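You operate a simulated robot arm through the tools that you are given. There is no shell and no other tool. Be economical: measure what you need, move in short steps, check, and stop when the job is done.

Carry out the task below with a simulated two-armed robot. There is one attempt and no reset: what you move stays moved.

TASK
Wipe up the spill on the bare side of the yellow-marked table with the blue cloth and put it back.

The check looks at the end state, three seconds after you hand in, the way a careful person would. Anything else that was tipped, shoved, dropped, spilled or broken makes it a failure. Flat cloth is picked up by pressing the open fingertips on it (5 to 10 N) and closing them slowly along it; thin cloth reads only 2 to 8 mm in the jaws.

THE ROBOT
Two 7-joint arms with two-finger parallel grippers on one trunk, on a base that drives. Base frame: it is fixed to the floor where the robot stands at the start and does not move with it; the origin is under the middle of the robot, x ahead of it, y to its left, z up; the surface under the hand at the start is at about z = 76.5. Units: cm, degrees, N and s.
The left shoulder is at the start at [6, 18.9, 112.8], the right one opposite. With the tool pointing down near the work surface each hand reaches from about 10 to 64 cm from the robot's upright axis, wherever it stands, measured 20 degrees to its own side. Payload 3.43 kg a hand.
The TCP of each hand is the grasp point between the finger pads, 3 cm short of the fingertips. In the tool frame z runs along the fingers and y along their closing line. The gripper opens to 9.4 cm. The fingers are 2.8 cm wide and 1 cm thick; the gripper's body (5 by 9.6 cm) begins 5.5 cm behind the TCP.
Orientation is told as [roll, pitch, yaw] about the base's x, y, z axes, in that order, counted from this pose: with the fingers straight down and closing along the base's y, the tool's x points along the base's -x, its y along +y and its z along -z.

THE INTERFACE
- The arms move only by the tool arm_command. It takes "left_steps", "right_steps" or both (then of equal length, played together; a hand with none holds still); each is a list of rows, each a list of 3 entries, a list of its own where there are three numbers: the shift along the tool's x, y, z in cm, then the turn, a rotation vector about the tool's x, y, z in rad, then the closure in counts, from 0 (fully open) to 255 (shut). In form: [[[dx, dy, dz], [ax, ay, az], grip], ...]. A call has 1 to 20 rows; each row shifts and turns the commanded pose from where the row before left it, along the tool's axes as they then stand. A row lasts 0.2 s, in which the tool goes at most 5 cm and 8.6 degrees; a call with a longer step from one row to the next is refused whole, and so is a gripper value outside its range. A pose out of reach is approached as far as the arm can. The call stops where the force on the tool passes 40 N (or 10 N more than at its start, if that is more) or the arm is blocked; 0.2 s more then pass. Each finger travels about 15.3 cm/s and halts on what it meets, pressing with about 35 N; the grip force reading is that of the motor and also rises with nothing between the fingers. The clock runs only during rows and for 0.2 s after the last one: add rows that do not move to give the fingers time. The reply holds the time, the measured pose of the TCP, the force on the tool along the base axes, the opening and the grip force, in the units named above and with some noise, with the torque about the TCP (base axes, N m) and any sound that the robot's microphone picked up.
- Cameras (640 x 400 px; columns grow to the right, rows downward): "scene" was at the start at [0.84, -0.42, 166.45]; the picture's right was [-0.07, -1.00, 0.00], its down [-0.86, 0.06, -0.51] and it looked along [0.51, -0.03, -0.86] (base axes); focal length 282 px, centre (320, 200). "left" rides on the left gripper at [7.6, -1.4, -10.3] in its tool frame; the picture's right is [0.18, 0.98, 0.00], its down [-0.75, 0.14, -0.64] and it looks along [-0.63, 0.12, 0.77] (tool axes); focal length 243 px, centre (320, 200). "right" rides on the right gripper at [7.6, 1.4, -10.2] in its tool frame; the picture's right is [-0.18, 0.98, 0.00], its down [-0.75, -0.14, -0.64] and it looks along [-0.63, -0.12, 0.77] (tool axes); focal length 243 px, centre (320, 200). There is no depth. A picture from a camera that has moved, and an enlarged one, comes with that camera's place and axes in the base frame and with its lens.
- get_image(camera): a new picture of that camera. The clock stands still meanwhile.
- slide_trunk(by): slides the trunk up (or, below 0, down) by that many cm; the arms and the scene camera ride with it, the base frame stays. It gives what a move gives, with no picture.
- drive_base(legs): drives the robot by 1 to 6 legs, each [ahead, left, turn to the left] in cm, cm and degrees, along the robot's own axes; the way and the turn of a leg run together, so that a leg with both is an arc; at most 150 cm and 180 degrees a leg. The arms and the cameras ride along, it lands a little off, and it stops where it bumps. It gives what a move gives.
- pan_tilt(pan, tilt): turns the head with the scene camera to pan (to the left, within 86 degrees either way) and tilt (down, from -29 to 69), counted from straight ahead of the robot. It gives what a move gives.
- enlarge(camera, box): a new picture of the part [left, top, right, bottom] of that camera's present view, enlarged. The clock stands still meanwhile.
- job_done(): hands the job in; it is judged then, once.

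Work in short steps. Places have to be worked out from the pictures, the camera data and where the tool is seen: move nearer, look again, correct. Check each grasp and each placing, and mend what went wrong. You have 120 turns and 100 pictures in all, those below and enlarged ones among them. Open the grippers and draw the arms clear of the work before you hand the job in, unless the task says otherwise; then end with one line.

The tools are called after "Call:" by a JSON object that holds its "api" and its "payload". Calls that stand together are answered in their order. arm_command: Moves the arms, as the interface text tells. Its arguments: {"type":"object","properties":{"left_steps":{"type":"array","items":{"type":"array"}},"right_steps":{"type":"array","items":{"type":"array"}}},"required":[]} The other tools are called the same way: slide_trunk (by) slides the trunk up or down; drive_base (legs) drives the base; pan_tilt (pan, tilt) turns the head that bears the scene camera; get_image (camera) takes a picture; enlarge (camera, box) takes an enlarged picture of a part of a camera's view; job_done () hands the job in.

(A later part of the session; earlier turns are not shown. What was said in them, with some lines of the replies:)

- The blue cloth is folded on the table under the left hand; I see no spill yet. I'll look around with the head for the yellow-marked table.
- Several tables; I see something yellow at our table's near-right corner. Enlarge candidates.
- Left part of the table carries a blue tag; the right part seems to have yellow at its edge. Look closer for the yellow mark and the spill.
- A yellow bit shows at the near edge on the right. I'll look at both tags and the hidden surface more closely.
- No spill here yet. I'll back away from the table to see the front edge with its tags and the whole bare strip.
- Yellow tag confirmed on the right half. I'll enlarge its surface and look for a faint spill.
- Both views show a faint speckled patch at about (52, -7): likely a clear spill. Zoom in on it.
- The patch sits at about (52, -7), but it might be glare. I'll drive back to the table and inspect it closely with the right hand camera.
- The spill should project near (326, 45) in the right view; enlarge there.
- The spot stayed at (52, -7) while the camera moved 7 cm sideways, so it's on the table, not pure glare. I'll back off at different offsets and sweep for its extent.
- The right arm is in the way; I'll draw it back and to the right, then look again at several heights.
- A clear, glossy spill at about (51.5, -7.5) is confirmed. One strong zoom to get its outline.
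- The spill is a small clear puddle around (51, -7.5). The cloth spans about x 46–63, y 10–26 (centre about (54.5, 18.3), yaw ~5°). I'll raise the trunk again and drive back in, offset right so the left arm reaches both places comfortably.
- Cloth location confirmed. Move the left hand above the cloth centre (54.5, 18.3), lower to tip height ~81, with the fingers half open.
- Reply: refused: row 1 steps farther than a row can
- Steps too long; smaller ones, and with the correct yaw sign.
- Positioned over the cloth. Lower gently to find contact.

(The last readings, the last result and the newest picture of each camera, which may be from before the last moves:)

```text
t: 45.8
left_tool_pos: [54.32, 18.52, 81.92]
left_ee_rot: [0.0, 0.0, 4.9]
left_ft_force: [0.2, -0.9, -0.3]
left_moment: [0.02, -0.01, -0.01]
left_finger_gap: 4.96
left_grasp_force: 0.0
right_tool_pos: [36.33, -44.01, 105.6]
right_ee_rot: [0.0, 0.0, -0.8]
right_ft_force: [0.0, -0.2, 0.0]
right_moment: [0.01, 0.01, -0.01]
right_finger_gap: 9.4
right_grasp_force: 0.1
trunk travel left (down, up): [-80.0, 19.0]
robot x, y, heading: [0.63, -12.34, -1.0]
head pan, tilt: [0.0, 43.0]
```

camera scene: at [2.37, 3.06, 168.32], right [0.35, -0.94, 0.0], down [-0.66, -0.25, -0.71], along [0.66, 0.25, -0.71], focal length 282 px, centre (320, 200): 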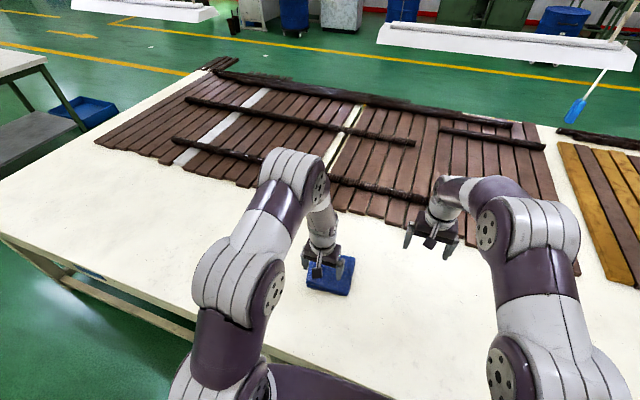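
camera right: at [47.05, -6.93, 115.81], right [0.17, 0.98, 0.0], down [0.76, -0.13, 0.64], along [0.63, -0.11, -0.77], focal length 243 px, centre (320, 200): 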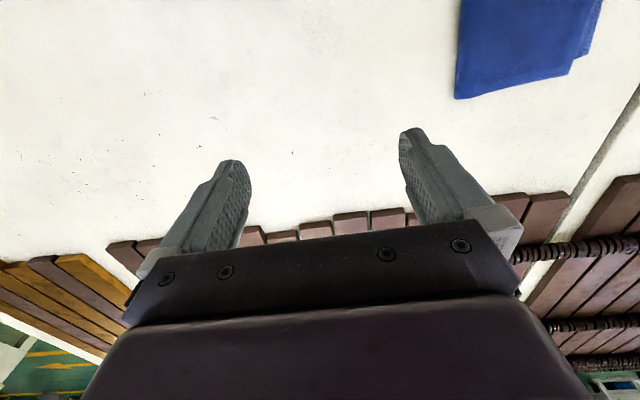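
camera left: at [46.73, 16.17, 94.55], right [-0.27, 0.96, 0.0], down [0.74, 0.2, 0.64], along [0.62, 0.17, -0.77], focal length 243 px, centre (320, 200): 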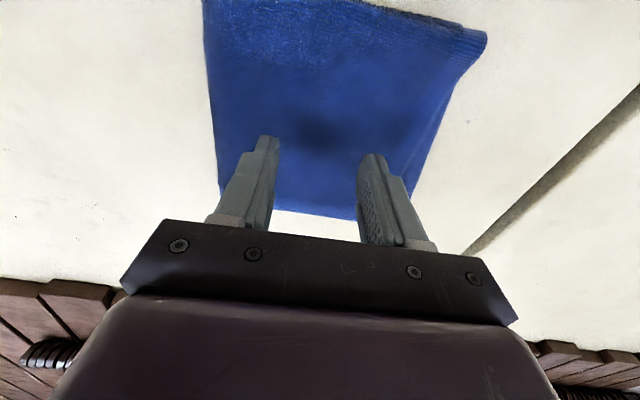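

No contact yet (tips ~78.9). Continue down.

Call:
{"api": "arm_command", "payload": {"left_steps": [[[0, 0, 0.3], [0, 0, 0], 120], [[0, 0, 0.3], [0, 0, 0], 120], [[0, 0, 0.2], [0, 0, 0], 120], [[0, 0, 0], [0, 0, 0], 120]]}}

Call:
{"api": "arm_command", "payload": {"left_steps": [[[0, 0, 0.2], [0, 0, 0], 120], [[0, 0, 0.2], [0, 0, 0], 120], [[0, 0, 0], [0, 0, 0], 120]]}}

```text
t: 46.8
left_tool_pos: [54.31, 18.53, 81.24]
left_ee_rot: [-0.1, 0.0, 4.9]
left_ft_force: [-0.4, 0.4, 1.8]
left_moment: [0.01, -0.01, 0.0]
left_finger_gap: 4.95
left_grasp_force: 0.1
right_tool_pos: [36.29, -44.0, 105.57]
right_ee_rot: [0.0, 0.0, -0.8]
right_ft_force: [-0.1, -0.2, -0.3]
right_moment: [-0.03, -0.01, -0.03]
right_finger_gap: 9.4
right_grasp_force: 0.0
trunk travel left (down, up): [-80.0, 19.0]
robot x, y, heading: [0.81, -12.38, -1.0]
head pan, tilt: [0.0, 43.0]
```

```text
t: 47.5
left_tool_pos: [54.22, 18.47, 80.67]
left_ee_rot: [0.0, -0.1, 4.9]
left_ft_force: [1.3, 1.0, 8.9]
left_moment: [0.01, -0.04, -0.02]
left_finger_gap: 4.88
left_grasp_force: 0.0
right_tool_pos: [36.31, -44.02, 105.67]
right_ee_rot: [0.0, 0.0, -0.8]
right_ft_force: [0.3, -1.1, 0.0]
right_moment: [0.0, -0.03, -0.01]
right_finger_gap: 9.41
right_grasp_force: 0.0
trunk travel left (down, up): [-80.0, 19.0]
robot x, y, heading: [0.82, -12.51, -0.9]
head pan, tilt: [0.0, 43.0]
```

8.9 N on the cloth. Try dragging it flat by friction, 3 cm toward the spill, and check whether it follows.

Call:
{"api": "arm_command", "payload": {"left_steps": [[[0, -0.75, 0], [0, 0, 0], 120], [[0, -0.75, 0], [0, 0, 0], 120], [[0, -0.75, 0], [0, 0, 0], 120], [[0, -0.75, 0], [0, 0, 0], 120], [[0, 0, 0], [0, 0, 0], 120]]}}

Call:
{"api": "get_image", "payload": {"camera": "left"}}

```text
t: 48.8
left_tool_pos: [54.16, 15.46, 80.73]
left_ee_rot: [0.0, -0.1, 4.8]
left_ft_force: [0.1, 2.6, 9.2]
left_moment: [0.04, -0.01, 0.02]
left_finger_gap: 4.89
left_grasp_force: 0.1
right_tool_pos: [36.31, -44.0, 105.57]
right_ee_rot: [-0.1, 0.0, -0.7]
right_ft_force: [-0.1, 0.1, 0.7]
right_moment: [-0.02, 0.01, -0.03]
right_finger_gap: 9.41
right_grasp_force: 0.0
trunk travel left (down, up): [-80.0, 19.0]
robot x, y, heading: [0.62, -12.39, -0.8]
head pan, tilt: [0.0, 43.0]
```

```text
64 pictures are left
camera left: at [46.66, 13.44, 90.98], right [-0.27, 0.96, 0.0], down [0.74, 0.2, 0.64], along [0.62, 0.17, -0.77], focal length 243 px, centre (320, 200)
```

left: 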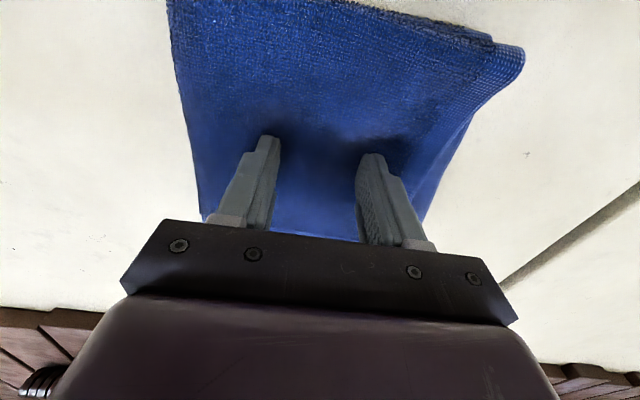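

The cloth followed the fingers intact (drag 2.6 N). Continue the slide toward the spill.

Call:
{"api": "arm_command", "payload": {"left_steps": [[[0.1, -1, 0], [0, 0, 0], 120], [[0.1, -1, 0], [0, 0, 0], 120], [[0.1, -1, 0], [0, 0, 0], 120], [[0.1, -1, 0], [0, 0, 0], 120], [[0.1, -1, 0], [0, 0, 0], 120], [[0.1, -1, 0], [0, 0, 0], 120], [[0.1, -1, 0], [0, 0, 0], 120], [[0.1, -1, 0], [0, 0, 0], 120], [[0.1, -1, 0], [0, 0, 0], 120], [[0.1, -1, 0], [0, 0, 0], 120], [[0.1, -1, 0], [0, 0, 0], 120], [[0.1, -1, 0], [0, 0, 0], 120], [[0, 0, 0], [0, 0, 0], 120]]}}

Call:
{"api": "get_image", "payload": {"camera": "left"}}

Call:
{"api": "get_image", "payload": {"camera": "scene"}}

```text
t: 51.5
left_tool_pos: [54.24, 3.33, 80.92]
left_ee_rot: [0.0, 0.0, 4.7]
left_ft_force: [-0.1, 0.3, 5.0]
left_moment: [0.02, 0.01, 0.01]
left_finger_gap: 4.92
left_grasp_force: 0.1
right_tool_pos: [36.31, -44.09, 105.58]
right_ee_rot: [0.0, 0.0, -0.8]
right_ft_force: [-0.3, 0.3, 0.2]
right_moment: [-0.01, -0.01, -0.01]
right_finger_gap: 9.39
right_grasp_force: 0.1
trunk travel left (down, up): [-80.0, 19.0]
robot x, y, heading: [0.45, -12.4, -0.9]
head pan, tilt: [0.0, 43.0]
```

```text
63 pictures are left
camera left: at [46.69, 1.33, 91.16], right [-0.27, 0.96, 0.0], down [0.74, 0.2, 0.64], along [0.62, 0.17, -0.77], focal length 243 px, centre (320, 200)
```

left: 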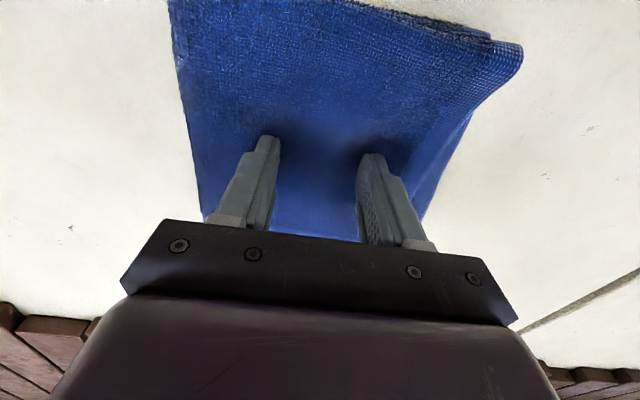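

```text
62 pictures are left
camera scene: at [3.05, -12.44, 168.61], right [-0.01, -1.0, 0.0], down [-0.68, 0.01, -0.73], along [0.73, -0.01, -0.68], focal length 282 px, centre (320, 200)
```

scene: 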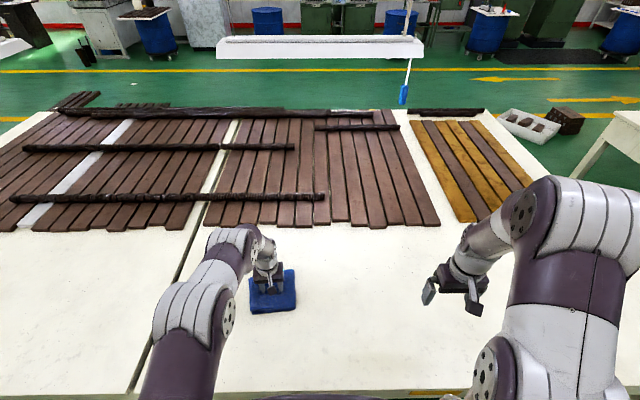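

The cloth slides along as one. Press a touch more, continue across the spill with a shift toward the robot.

Call:
{"api": "arm_command", "payload": {"left_steps": [[[0.25, -1, 0.08], [0, 0, 0], 120], [[0.25, -1, 0.08], [0, 0, 0], 120], [[0.25, -1, 0], [0, 0, 0], 120], [[0.25, -1, 0], [0, 0, 0], 120], [[0.25, -1, 0], [0, 0, 0], 120], [[0.25, -1, 0], [0, 0, 0], 120], [[0.25, -1, 0], [0, 0, 0], 120], [[0.25, -1, 0], [0, 0, 0], 120], [[0.25, -1, 0], [0, 0, 0], 120], [[0.25, -1, 0], [0, 0, 0], 120], [[0.25, -1, 0], [0, 0, 0], 120], [[0.25, -1, 0], [0, 0, 0], 120], [[0.25, -1, 0], [0, 0, 0], 120], [[0.25, -1, 0], [0, 0, 0], 120], [[0.25, -1, 0], [0, 0, 0], 120], [[0, 0, 0], [0, 0, 0], 120]]}}

Call:
{"api": "get_image", "payload": {"camera": "left"}}

```text
t: 55.0
left_tool_pos: [51.72, -11.76, 80.64]
left_ee_rot: [0.0, -0.1, 4.9]
left_ft_force: [0.1, 4.0, 13.1]
left_moment: [0.13, 0.01, 0.01]
left_finger_gap: 4.84
left_grasp_force: 0.0
right_tool_pos: [36.34, -43.94, 105.52]
right_ee_rot: [0.0, -0.1, -0.8]
right_ft_force: [0.4, 0.0, 0.0]
right_moment: [-0.01, 0.01, 0.03]
right_finger_gap: 9.41
right_grasp_force: 0.0
trunk travel left (down, up): [-80.0, 19.0]
robot x, y, heading: [1.08, -12.0, -1.1]
head pan, tilt: [0.0, 43.0]
```

```text
61 pictures are left
camera left: at [44.11, -13.76, 90.91], right [-0.27, 0.96, 0.0], down [0.74, 0.2, 0.64], along [0.62, 0.17, -0.77], focal length 243 px, centre (320, 200)
```

left: 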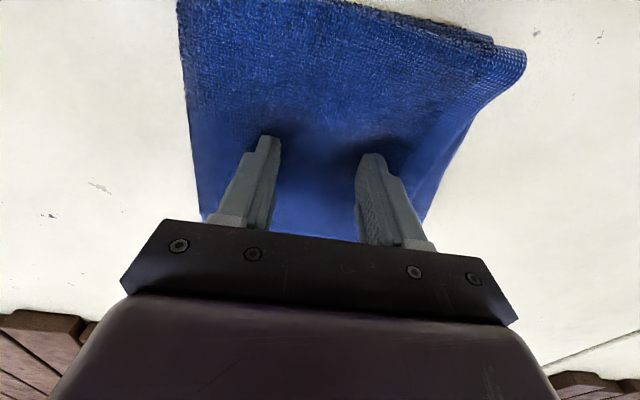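

Cloth is over the spill. Wiping strokes: back and forth over y −12…+1 at several x offsets.

Call:
{"api": "arm_command", "payload": {"left_steps": [[[-0.1, 1.4, 0], [0, 0, 0], 120], [[-0.1, 1.4, 0], [0, 0, 0], 120], [[-0.1, 1.4, 0], [0, 0, 0], 120], [[-0.1, 1.4, 0], [0, 0, 0], 120], [[-0.1, 1.4, 0], [0, 0, 0], 120], [[-0.1, 1.4, 0], [0, 0, 0], 120], [[-0.1, 1.4, 0], [0, 0, 0], 120], [[-0.1, 1.4, 0], [0, 0, 0], 120], [[1.5, 0, 0], [0, 0, 0], 120], [[1.5, 0, 0], [0, 0, 0], 120], [[0.1, -1.4, 0], [0, 0, 0], 120], [[0.1, -1.4, 0], [0, 0, 0], 120], [[0.1, -1.4, 0], [0, 0, 0], 120], [[0.1, -1.4, 0], [0, 0, 0], 120], [[0.1, -1.4, 0], [0, 0, 0], 120], [[0.1, -1.4, 0], [0, 0, 0], 120], [[0.1, -1.4, 0], [0, 0, 0], 120], [[0.1, -1.4, 0], [0, 0, 0], 120], [[0, 0, 0], [0, 0, 0], 120]]}}

Call:
{"api": "arm_command", "payload": {"left_steps": [[[-1.5, 0, 0], [0, 0, 0], 120], [[-1.5, 0, 0], [0, 0, 0], 120], [[-1.5, 0, 0], [0, 0, 0], 120], [[-1.5, 0, 0], [0, 0, 0], 120], [[-0.1, 1.4, 0], [0, 0, 0], 120], [[-0.1, 1.4, 0], [0, 0, 0], 120], [[-0.1, 1.4, 0], [0, 0, 0], 120], [[-0.1, 1.4, 0], [0, 0, 0], 120], [[-0.1, 1.4, 0], [0, 0, 0], 120], [[-0.1, 1.4, 0], [0, 0, 0], 120], [[-0.1, 1.4, 0], [0, 0, 0], 120], [[-0.1, 1.4, 0], [0, 0, 0], 120], [[0, 0, 0], [0, 0, 0], 120]]}}

Call:
{"api": "get_image", "payload": {"camera": "left"}}

```text
t: 59.0
left_tool_pos: [48.67, -12.04, 80.55]
left_ee_rot: [0.0, 0.0, 4.9]
left_ft_force: [-0.8, 2.4, 11.2]
left_moment: [0.08, -0.02, -0.01]
left_finger_gap: 4.9
left_grasp_force: 0.2
right_tool_pos: [36.12, -44.03, 105.66]
right_ee_rot: [0.1, 0.1, -0.8]
right_ft_force: [-0.3, 0.0, 0.7]
right_moment: [0.0, -0.02, 0.03]
right_finger_gap: 9.41
right_grasp_force: 0.1
trunk travel left (down, up): [-80.0, 19.0]
robot x, y, heading: [0.7, -12.45, -0.7]
head pan, tilt: [0.0, 43.0]
```

```text
t: 61.8
left_tool_pos: [54.57, -0.36, 80.68]
left_ee_rot: [0.0, 0.0, 4.9]
left_ft_force: [-0.3, -1.4, 8.9]
left_moment: [-0.04, 0.01, 0.02]
left_finger_gap: 4.87
left_grasp_force: 0.1
right_tool_pos: [36.23, -44.05, 105.66]
right_ee_rot: [0.0, 0.0, -0.8]
right_ft_force: [0.5, 0.3, -0.3]
right_moment: [0.06, 0.01, -0.04]
right_finger_gap: 9.39
right_grasp_force: 0.0
trunk travel left (down, up): [-80.0, 19.0]
robot x, y, heading: [0.54, -12.49, -1.0]
head pan, tilt: [0.0, 43.0]
```

```text
60 pictures are left
camera left: at [47.04, -2.33, 91.02], right [-0.27, 0.96, 0.0], down [0.74, 0.2, 0.64], along [0.62, 0.17, -0.77], focal length 243 px, centre (320, 200)
```

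left: 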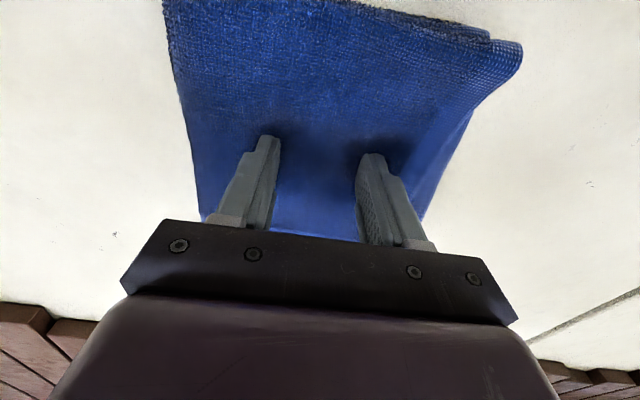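

Cloth still intact. One more double stroke with extra passes over the middle (x≈51), going to y −16 and back.

Call:
{"api": "arm_command", "payload": {"left_steps": [[[0.5, -1.5, 0], [0, 0, 0], 120], [[0.5, -1.5, 0], [0, 0, 0], 120], [[0.5, -1.5, 0], [0, 0, 0], 120], [[0.5, -1.5, 0], [0, 0, 0], 120], [[0.5, -1.5, 0], [0, 0, 0], 120], [[0.5, -1.5, 0], [0, 0, 0], 120], [[0.5, -1.5, 0], [0, 0, 0], 120], [[0.5, -1.5, 0], [0, 0, 0], 120], [[0.1, -1.5, 0], [0, 0, 0], 120], [[0.1, -1.5, 0], [0, 0, 0], 120], [[0, 0, 0], [0, 0, 0], 120]]}}

Call:
{"api": "arm_command", "payload": {"left_steps": [[[-0.1, 1.5, 0], [0, 0, 0], 120], [[-0.1, 1.5, 0], [0, 0, 0], 120], [[-0.1, 1.5, 0], [0, 0, 0], 120], [[-0.1, 1.5, 0], [0, 0, 0], 120], [[1.5, 0, 0], [0, 0, 0], 120], [[1.5, 0, 0], [0, 0, 0], 120], [[-1.5, 0, 0], [0, 0, 0], 120], [[-1.5, 0, 0], [0, 0, 0], 120], [[-1.5, 0, 0], [0, 0, 0], 120], [[-1.5, 0, 0], [0, 0, 0], 120], [[1.5, 0, 0], [0, 0, 0], 120], [[1.5, 0, 0], [0, 0, 0], 120], [[-0.1, 1.5, 0], [0, 0, 0], 120], [[-0.1, 1.5, 0], [0, 0, 0], 120], [[-0.1, 1.5, 0], [0, 0, 0], 120], [[-0.1, 1.5, 0], [0, 0, 0], 120], [[0, 0, 0], [0, 0, 0], 120]]}}

Call:
{"api": "get_image", "payload": {"camera": "left"}}

```text
t: 64.2
left_tool_pos: [51.53, -15.59, 80.72]
left_ee_rot: [0.0, -0.1, 4.8]
left_ft_force: [-0.1, 2.0, 9.3]
left_moment: [0.06, 0.02, 0.0]
left_finger_gap: 4.86
left_grasp_force: 0.0
right_tool_pos: [36.26, -43.86, 105.6]
right_ee_rot: [0.0, 0.0, -0.7]
right_ft_force: [1.3, 0.1, -0.2]
right_moment: [0.0, -0.03, -0.02]
right_finger_gap: 9.39
right_grasp_force: 0.1
trunk travel left (down, up): [-80.0, 19.0]
robot x, y, heading: [0.93, -12.49, -0.9]
head pan, tilt: [0.0, 43.0]
```

```text
t: 67.8
left_tool_pos: [51.56, -3.44, 80.69]
left_ee_rot: [0.0, -0.1, 4.9]
left_ft_force: [-0.9, -1.2, 7.9]
left_moment: [-0.05, 0.01, 0.02]
left_finger_gap: 4.89
left_grasp_force: 0.0
right_tool_pos: [36.34, -44.02, 105.51]
right_ee_rot: [0.0, 0.0, -0.8]
right_ft_force: [-0.5, -0.1, 0.5]
right_moment: [-0.02, -0.03, 0.03]
right_finger_gap: 9.38
right_grasp_force: 0.1
trunk travel left (down, up): [-80.0, 19.0]
robot x, y, heading: [0.87, -12.52, -1.0]
head pan, tilt: [0.0, 43.0]
```

```text
59 pictures are left
camera left: at [44.07, -5.61, 91.05], right [-0.27, 0.96, 0.0], down [0.74, 0.2, 0.64], along [0.62, 0.17, -0.77], focal length 243 px, centre (320, 200)
```

left: 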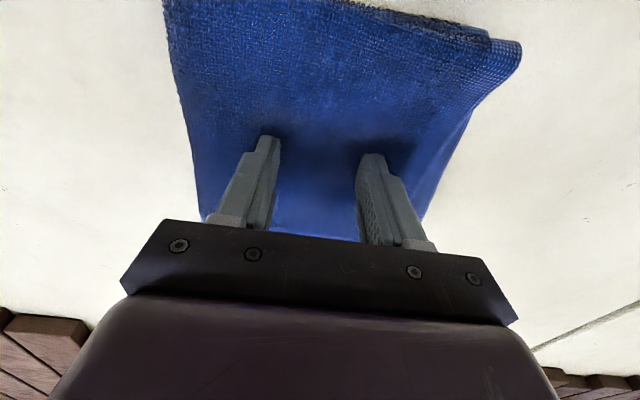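

Now slide the cloth back to its original place (TCP to about (54.25, 18.5)).

Call:
{"api": "arm_command", "payload": {"left_steps": [[[-0.285, 1.35, 0], [0, 0, 0], 120], [[-0.285, 1.35, 0], [0, 0, 0], 120], [[-0.285, 1.35, 0], [0, 0, 0], 120], [[-0.285, 1.35, 0], [0, 0, 0], 120], [[-0.285, 1.35, 0], [0, 0, 0], 120], [[-0.285, 1.35, 0], [0, 0, 0], 120], [[-0.285, 1.35, 0], [0, 0, 0], 120], [[-0.285, 1.35, 0], [0, 0, 0], 120], [[-0.285, 1.35, 0], [0, 0, 0], 120], [[-0.285, 1.35, 0], [0, 0, 0], 120], [[-0.285, 1.35, 0], [0, 0, 0], 120], [[-0.285, 1.35, 0], [0, 0, 0], 120], [[-0.285, 1.35, 0], [0, 0, 0], 120], [[-0.285, 1.35, 0], [0, 0, 0], 120], [[-0.285, 1.35, 0], [0, 0, 0], 120], [[-0.285, 1.35, 0], [0, 0, 0], 120], [[0, 0, 0], [0, 0, 0], 120]]}}

Call:
{"api": "get_image", "payload": {"camera": "left"}}

```text
t: 71.3
left_tool_pos: [54.04, 18.19, 80.65]
left_ee_rot: [0.2, -0.1, 4.8]
left_ft_force: [-0.6, -3.6, 13.7]
left_moment: [-0.08, 0.02, 0.04]
left_finger_gap: 4.87
left_grasp_force: 0.1
right_tool_pos: [36.26, -44.14, 105.62]
right_ee_rot: [0.1, -0.1, -0.9]
right_ft_force: [0.3, -0.5, 1.1]
right_moment: [0.02, 0.03, -0.05]
right_finger_gap: 9.42
right_grasp_force: 0.0
trunk travel left (down, up): [-80.0, 19.0]
robot x, y, heading: [0.41, -12.19, -1.0]
head pan, tilt: [0.0, 43.0]
```

```text
58 pictures are left
camera left: at [46.59, 16.22, 90.88], right [-0.27, 0.96, 0.0], down [0.74, 0.2, 0.64], along [0.62, 0.17, -0.77], focal length 243 px, centre (320, 200)
```

left: 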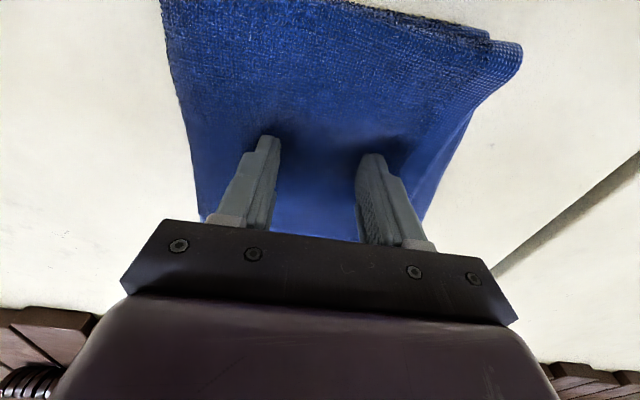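

Fine-tune 0.2 cm, lift straight up and return to the earlier hover pose for a before/after comparison.

Call:
{"api": "arm_command", "payload": {"left_steps": [[[-0.25, 0.25, 0], [0, 0, 0], 120], [[0, 0, 0], [0, 0, 0], 120], [[0, 0, -0.5], [0, 0, 0], 120], [[0, 0, -1], [0, 0, 0], 120], [[0, 0, -4], [0, 0, 0], 120], [[0, 0, -4.5], [0, 0, 0], 120], [[0, 0, -4.5], [0, 0, 0], 120], [[2.5, -3.4, 0], [0, 0, 0.05], 120], [[2.5, -3.4, 0], [0, 0, 0.05], 120], [[2.5, -3.4, 0], [0, 0, 0], 60], [[2.0, -3.6, 0], [0, 0, 0], 0], [[0, 0, 0], [0, 0, 0], 0]]}}

Call:
{"api": "get_image", "payload": {"camera": "left"}}

```text
t: 74.0
left_tool_pos: [45.45, 4.42, 95.05]
left_ee_rot: [0.0, 0.0, -0.8]
left_ft_force: [0.0, 0.5, -1.1]
left_moment: [-0.02, 0.02, 0.04]
left_finger_gap: 9.39
left_grasp_force: 0.1
right_tool_pos: [36.35, -43.96, 105.56]
right_ee_rot: [0.1, 0.0, -0.8]
right_ft_force: [0.5, 0.5, 0.3]
right_moment: [-0.02, 0.02, 0.01]
right_finger_gap: 9.44
right_grasp_force: 0.0
trunk travel left (down, up): [-80.0, 19.0]
robot x, y, heading: [0.8, -12.59, -1.1]
head pan, tilt: [0.0, 43.0]
```

```text
57 pictures are left
camera left: at [37.66, 3.16, 105.3], right [-0.17, 0.99, 0.0], down [0.76, 0.13, 0.64], along [0.63, 0.11, -0.77], focal length 243 px, centre (320, 200)
```

left: 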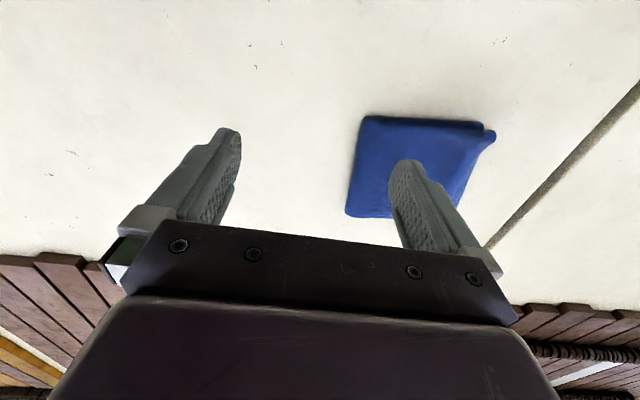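

The cloth is back in its place, matching the earlier picture. Now drive back to the earlier viewing spot and check for residual spill.

Call:
{"api": "drive_base", "payload": {"legs": [[-50.5, 0, 1], [0, 12.5, 0]]}}

Call:
{"api": "enlarge", "payload": {"camera": "scene", "box": [270, 150, 430, 250]}}

Call:
{"api": "slide_trunk", "payload": {"by": -5}}

Call:
{"api": "enlarge", "payload": {"camera": "scene", "box": [270, 140, 430, 240]}}

Call:
{"api": "slide_trunk", "payload": {"by": -5}}

Call:
{"api": "enlarge", "payload": {"camera": "scene", "box": [270, 120, 430, 220]}}

```text
t: 77.8
left_tool_pos: [-5.4, 18.62, 94.99]
left_ee_rot: [0.1, -0.1, 0.4]
left_ft_force: [-1.2, -0.3, 0.0]
left_moment: [0.0, 0.01, -0.04]
left_finger_gap: 9.37
left_grasp_force: 0.1
right_tool_pos: [-13.24, -30.1, 105.48]
right_ee_rot: [0.0, 0.0, 0.4]
right_ft_force: [-0.7, -0.3, 0.3]
right_moment: [0.03, 0.02, 0.01]
right_finger_gap: 9.37
right_grasp_force: 0.2
trunk travel left (down, up): [-80.0, 19.0]
robot x, y, heading: [-49.49, 0.72, 0.4]
head pan, tilt: [0.0, 43.0]
```

```text
4.00 times, centred on (350, 200) of scene
camera zoom: at [-47.19, 0.66, 168.61], right [0.01, -1.0, 0.0], down [-0.68, 0.0, -0.73], along [0.73, 0.01, -0.68], focal length 1129 px, centre (200, 200)
```

zoom: 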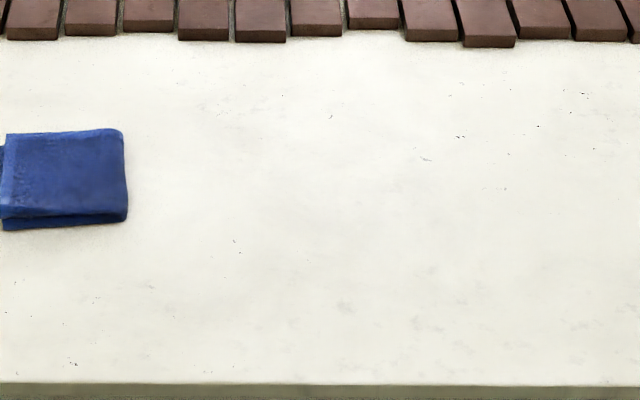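

```text
t: 78.7
left_tool_pos: [-5.48, 18.68, 90.1]
left_ee_rot: [0.0, 0.0, 0.4]
left_ft_force: [0.3, -0.4, 0.7]
left_moment: [0.03, -0.02, -0.03]
left_finger_gap: 9.41
left_grasp_force: 0.0
right_tool_pos: [-13.29, -29.99, 100.58]
right_ee_rot: [0.0, 0.1, 0.4]
right_ft_force: [0.4, 0.1, -0.1]
right_moment: [0.05, -0.03, -0.01]
right_finger_gap: 9.4
right_grasp_force: 0.0
trunk travel left (down, up): [-75.0, 24.0]
robot x, y, heading: [-49.61, 0.9, 0.5]
head pan, tilt: [0.0, 43.0]
```

```text
4.00 times, centred on (350, 190) of scene
camera zoom: at [-47.24, 0.74, 163.61], right [0.01, -1.0, 0.0], down [-0.68, 0.0, -0.73], along [0.73, 0.01, -0.68], focal length 1129 px, centre (200, 240)
```

zoom: 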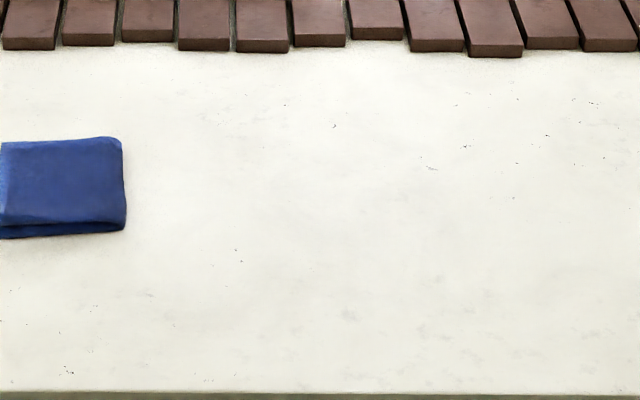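

```text
t: 79.6
left_tool_pos: [-5.35, 18.66, 85.12]
left_ee_rot: [0.0, 0.0, 0.4]
left_ft_force: [-0.5, 0.3, -0.4]
left_moment: [0.01, 0.02, -0.01]
left_finger_gap: 9.4
left_grasp_force: 0.1
right_tool_pos: [-13.3, -30.01, 95.62]
right_ee_rot: [0.0, 0.1, 0.4]
right_ft_force: [0.1, 0.0, 0.5]
right_moment: [0.02, 0.03, 0.05]
right_finger_gap: 9.42
right_grasp_force: 0.1
trunk travel left (down, up): [-70.0, 29.0]
robot x, y, heading: [-49.53, 1.06, 0.2]
head pan, tilt: [0.0, 43.0]
```

```text
4.00 times, centred on (350, 170) of scene
camera zoom: at [-47.23, 0.81, 158.61], right [0.01, -1.0, 0.0], down [-0.68, -0.01, -0.73], along [0.73, 0.01, -0.68], focal length 1129 px, centre (200, 320)
```

zoom: 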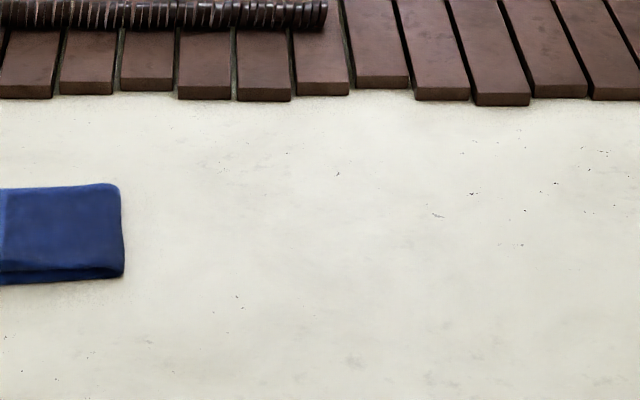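

The glossy patch no longer shows from the same viewpoints. The cloth lies where it was, and both grippers are open and clear of the table, so I'm handing in.

Call:
{"api": "job_done", "payload": {}}

```text
The job is handed in.
```

I wiped up the clear spill on the yellow-marked table's bare side, and the blue cloth is back in its place, still folded and flat.
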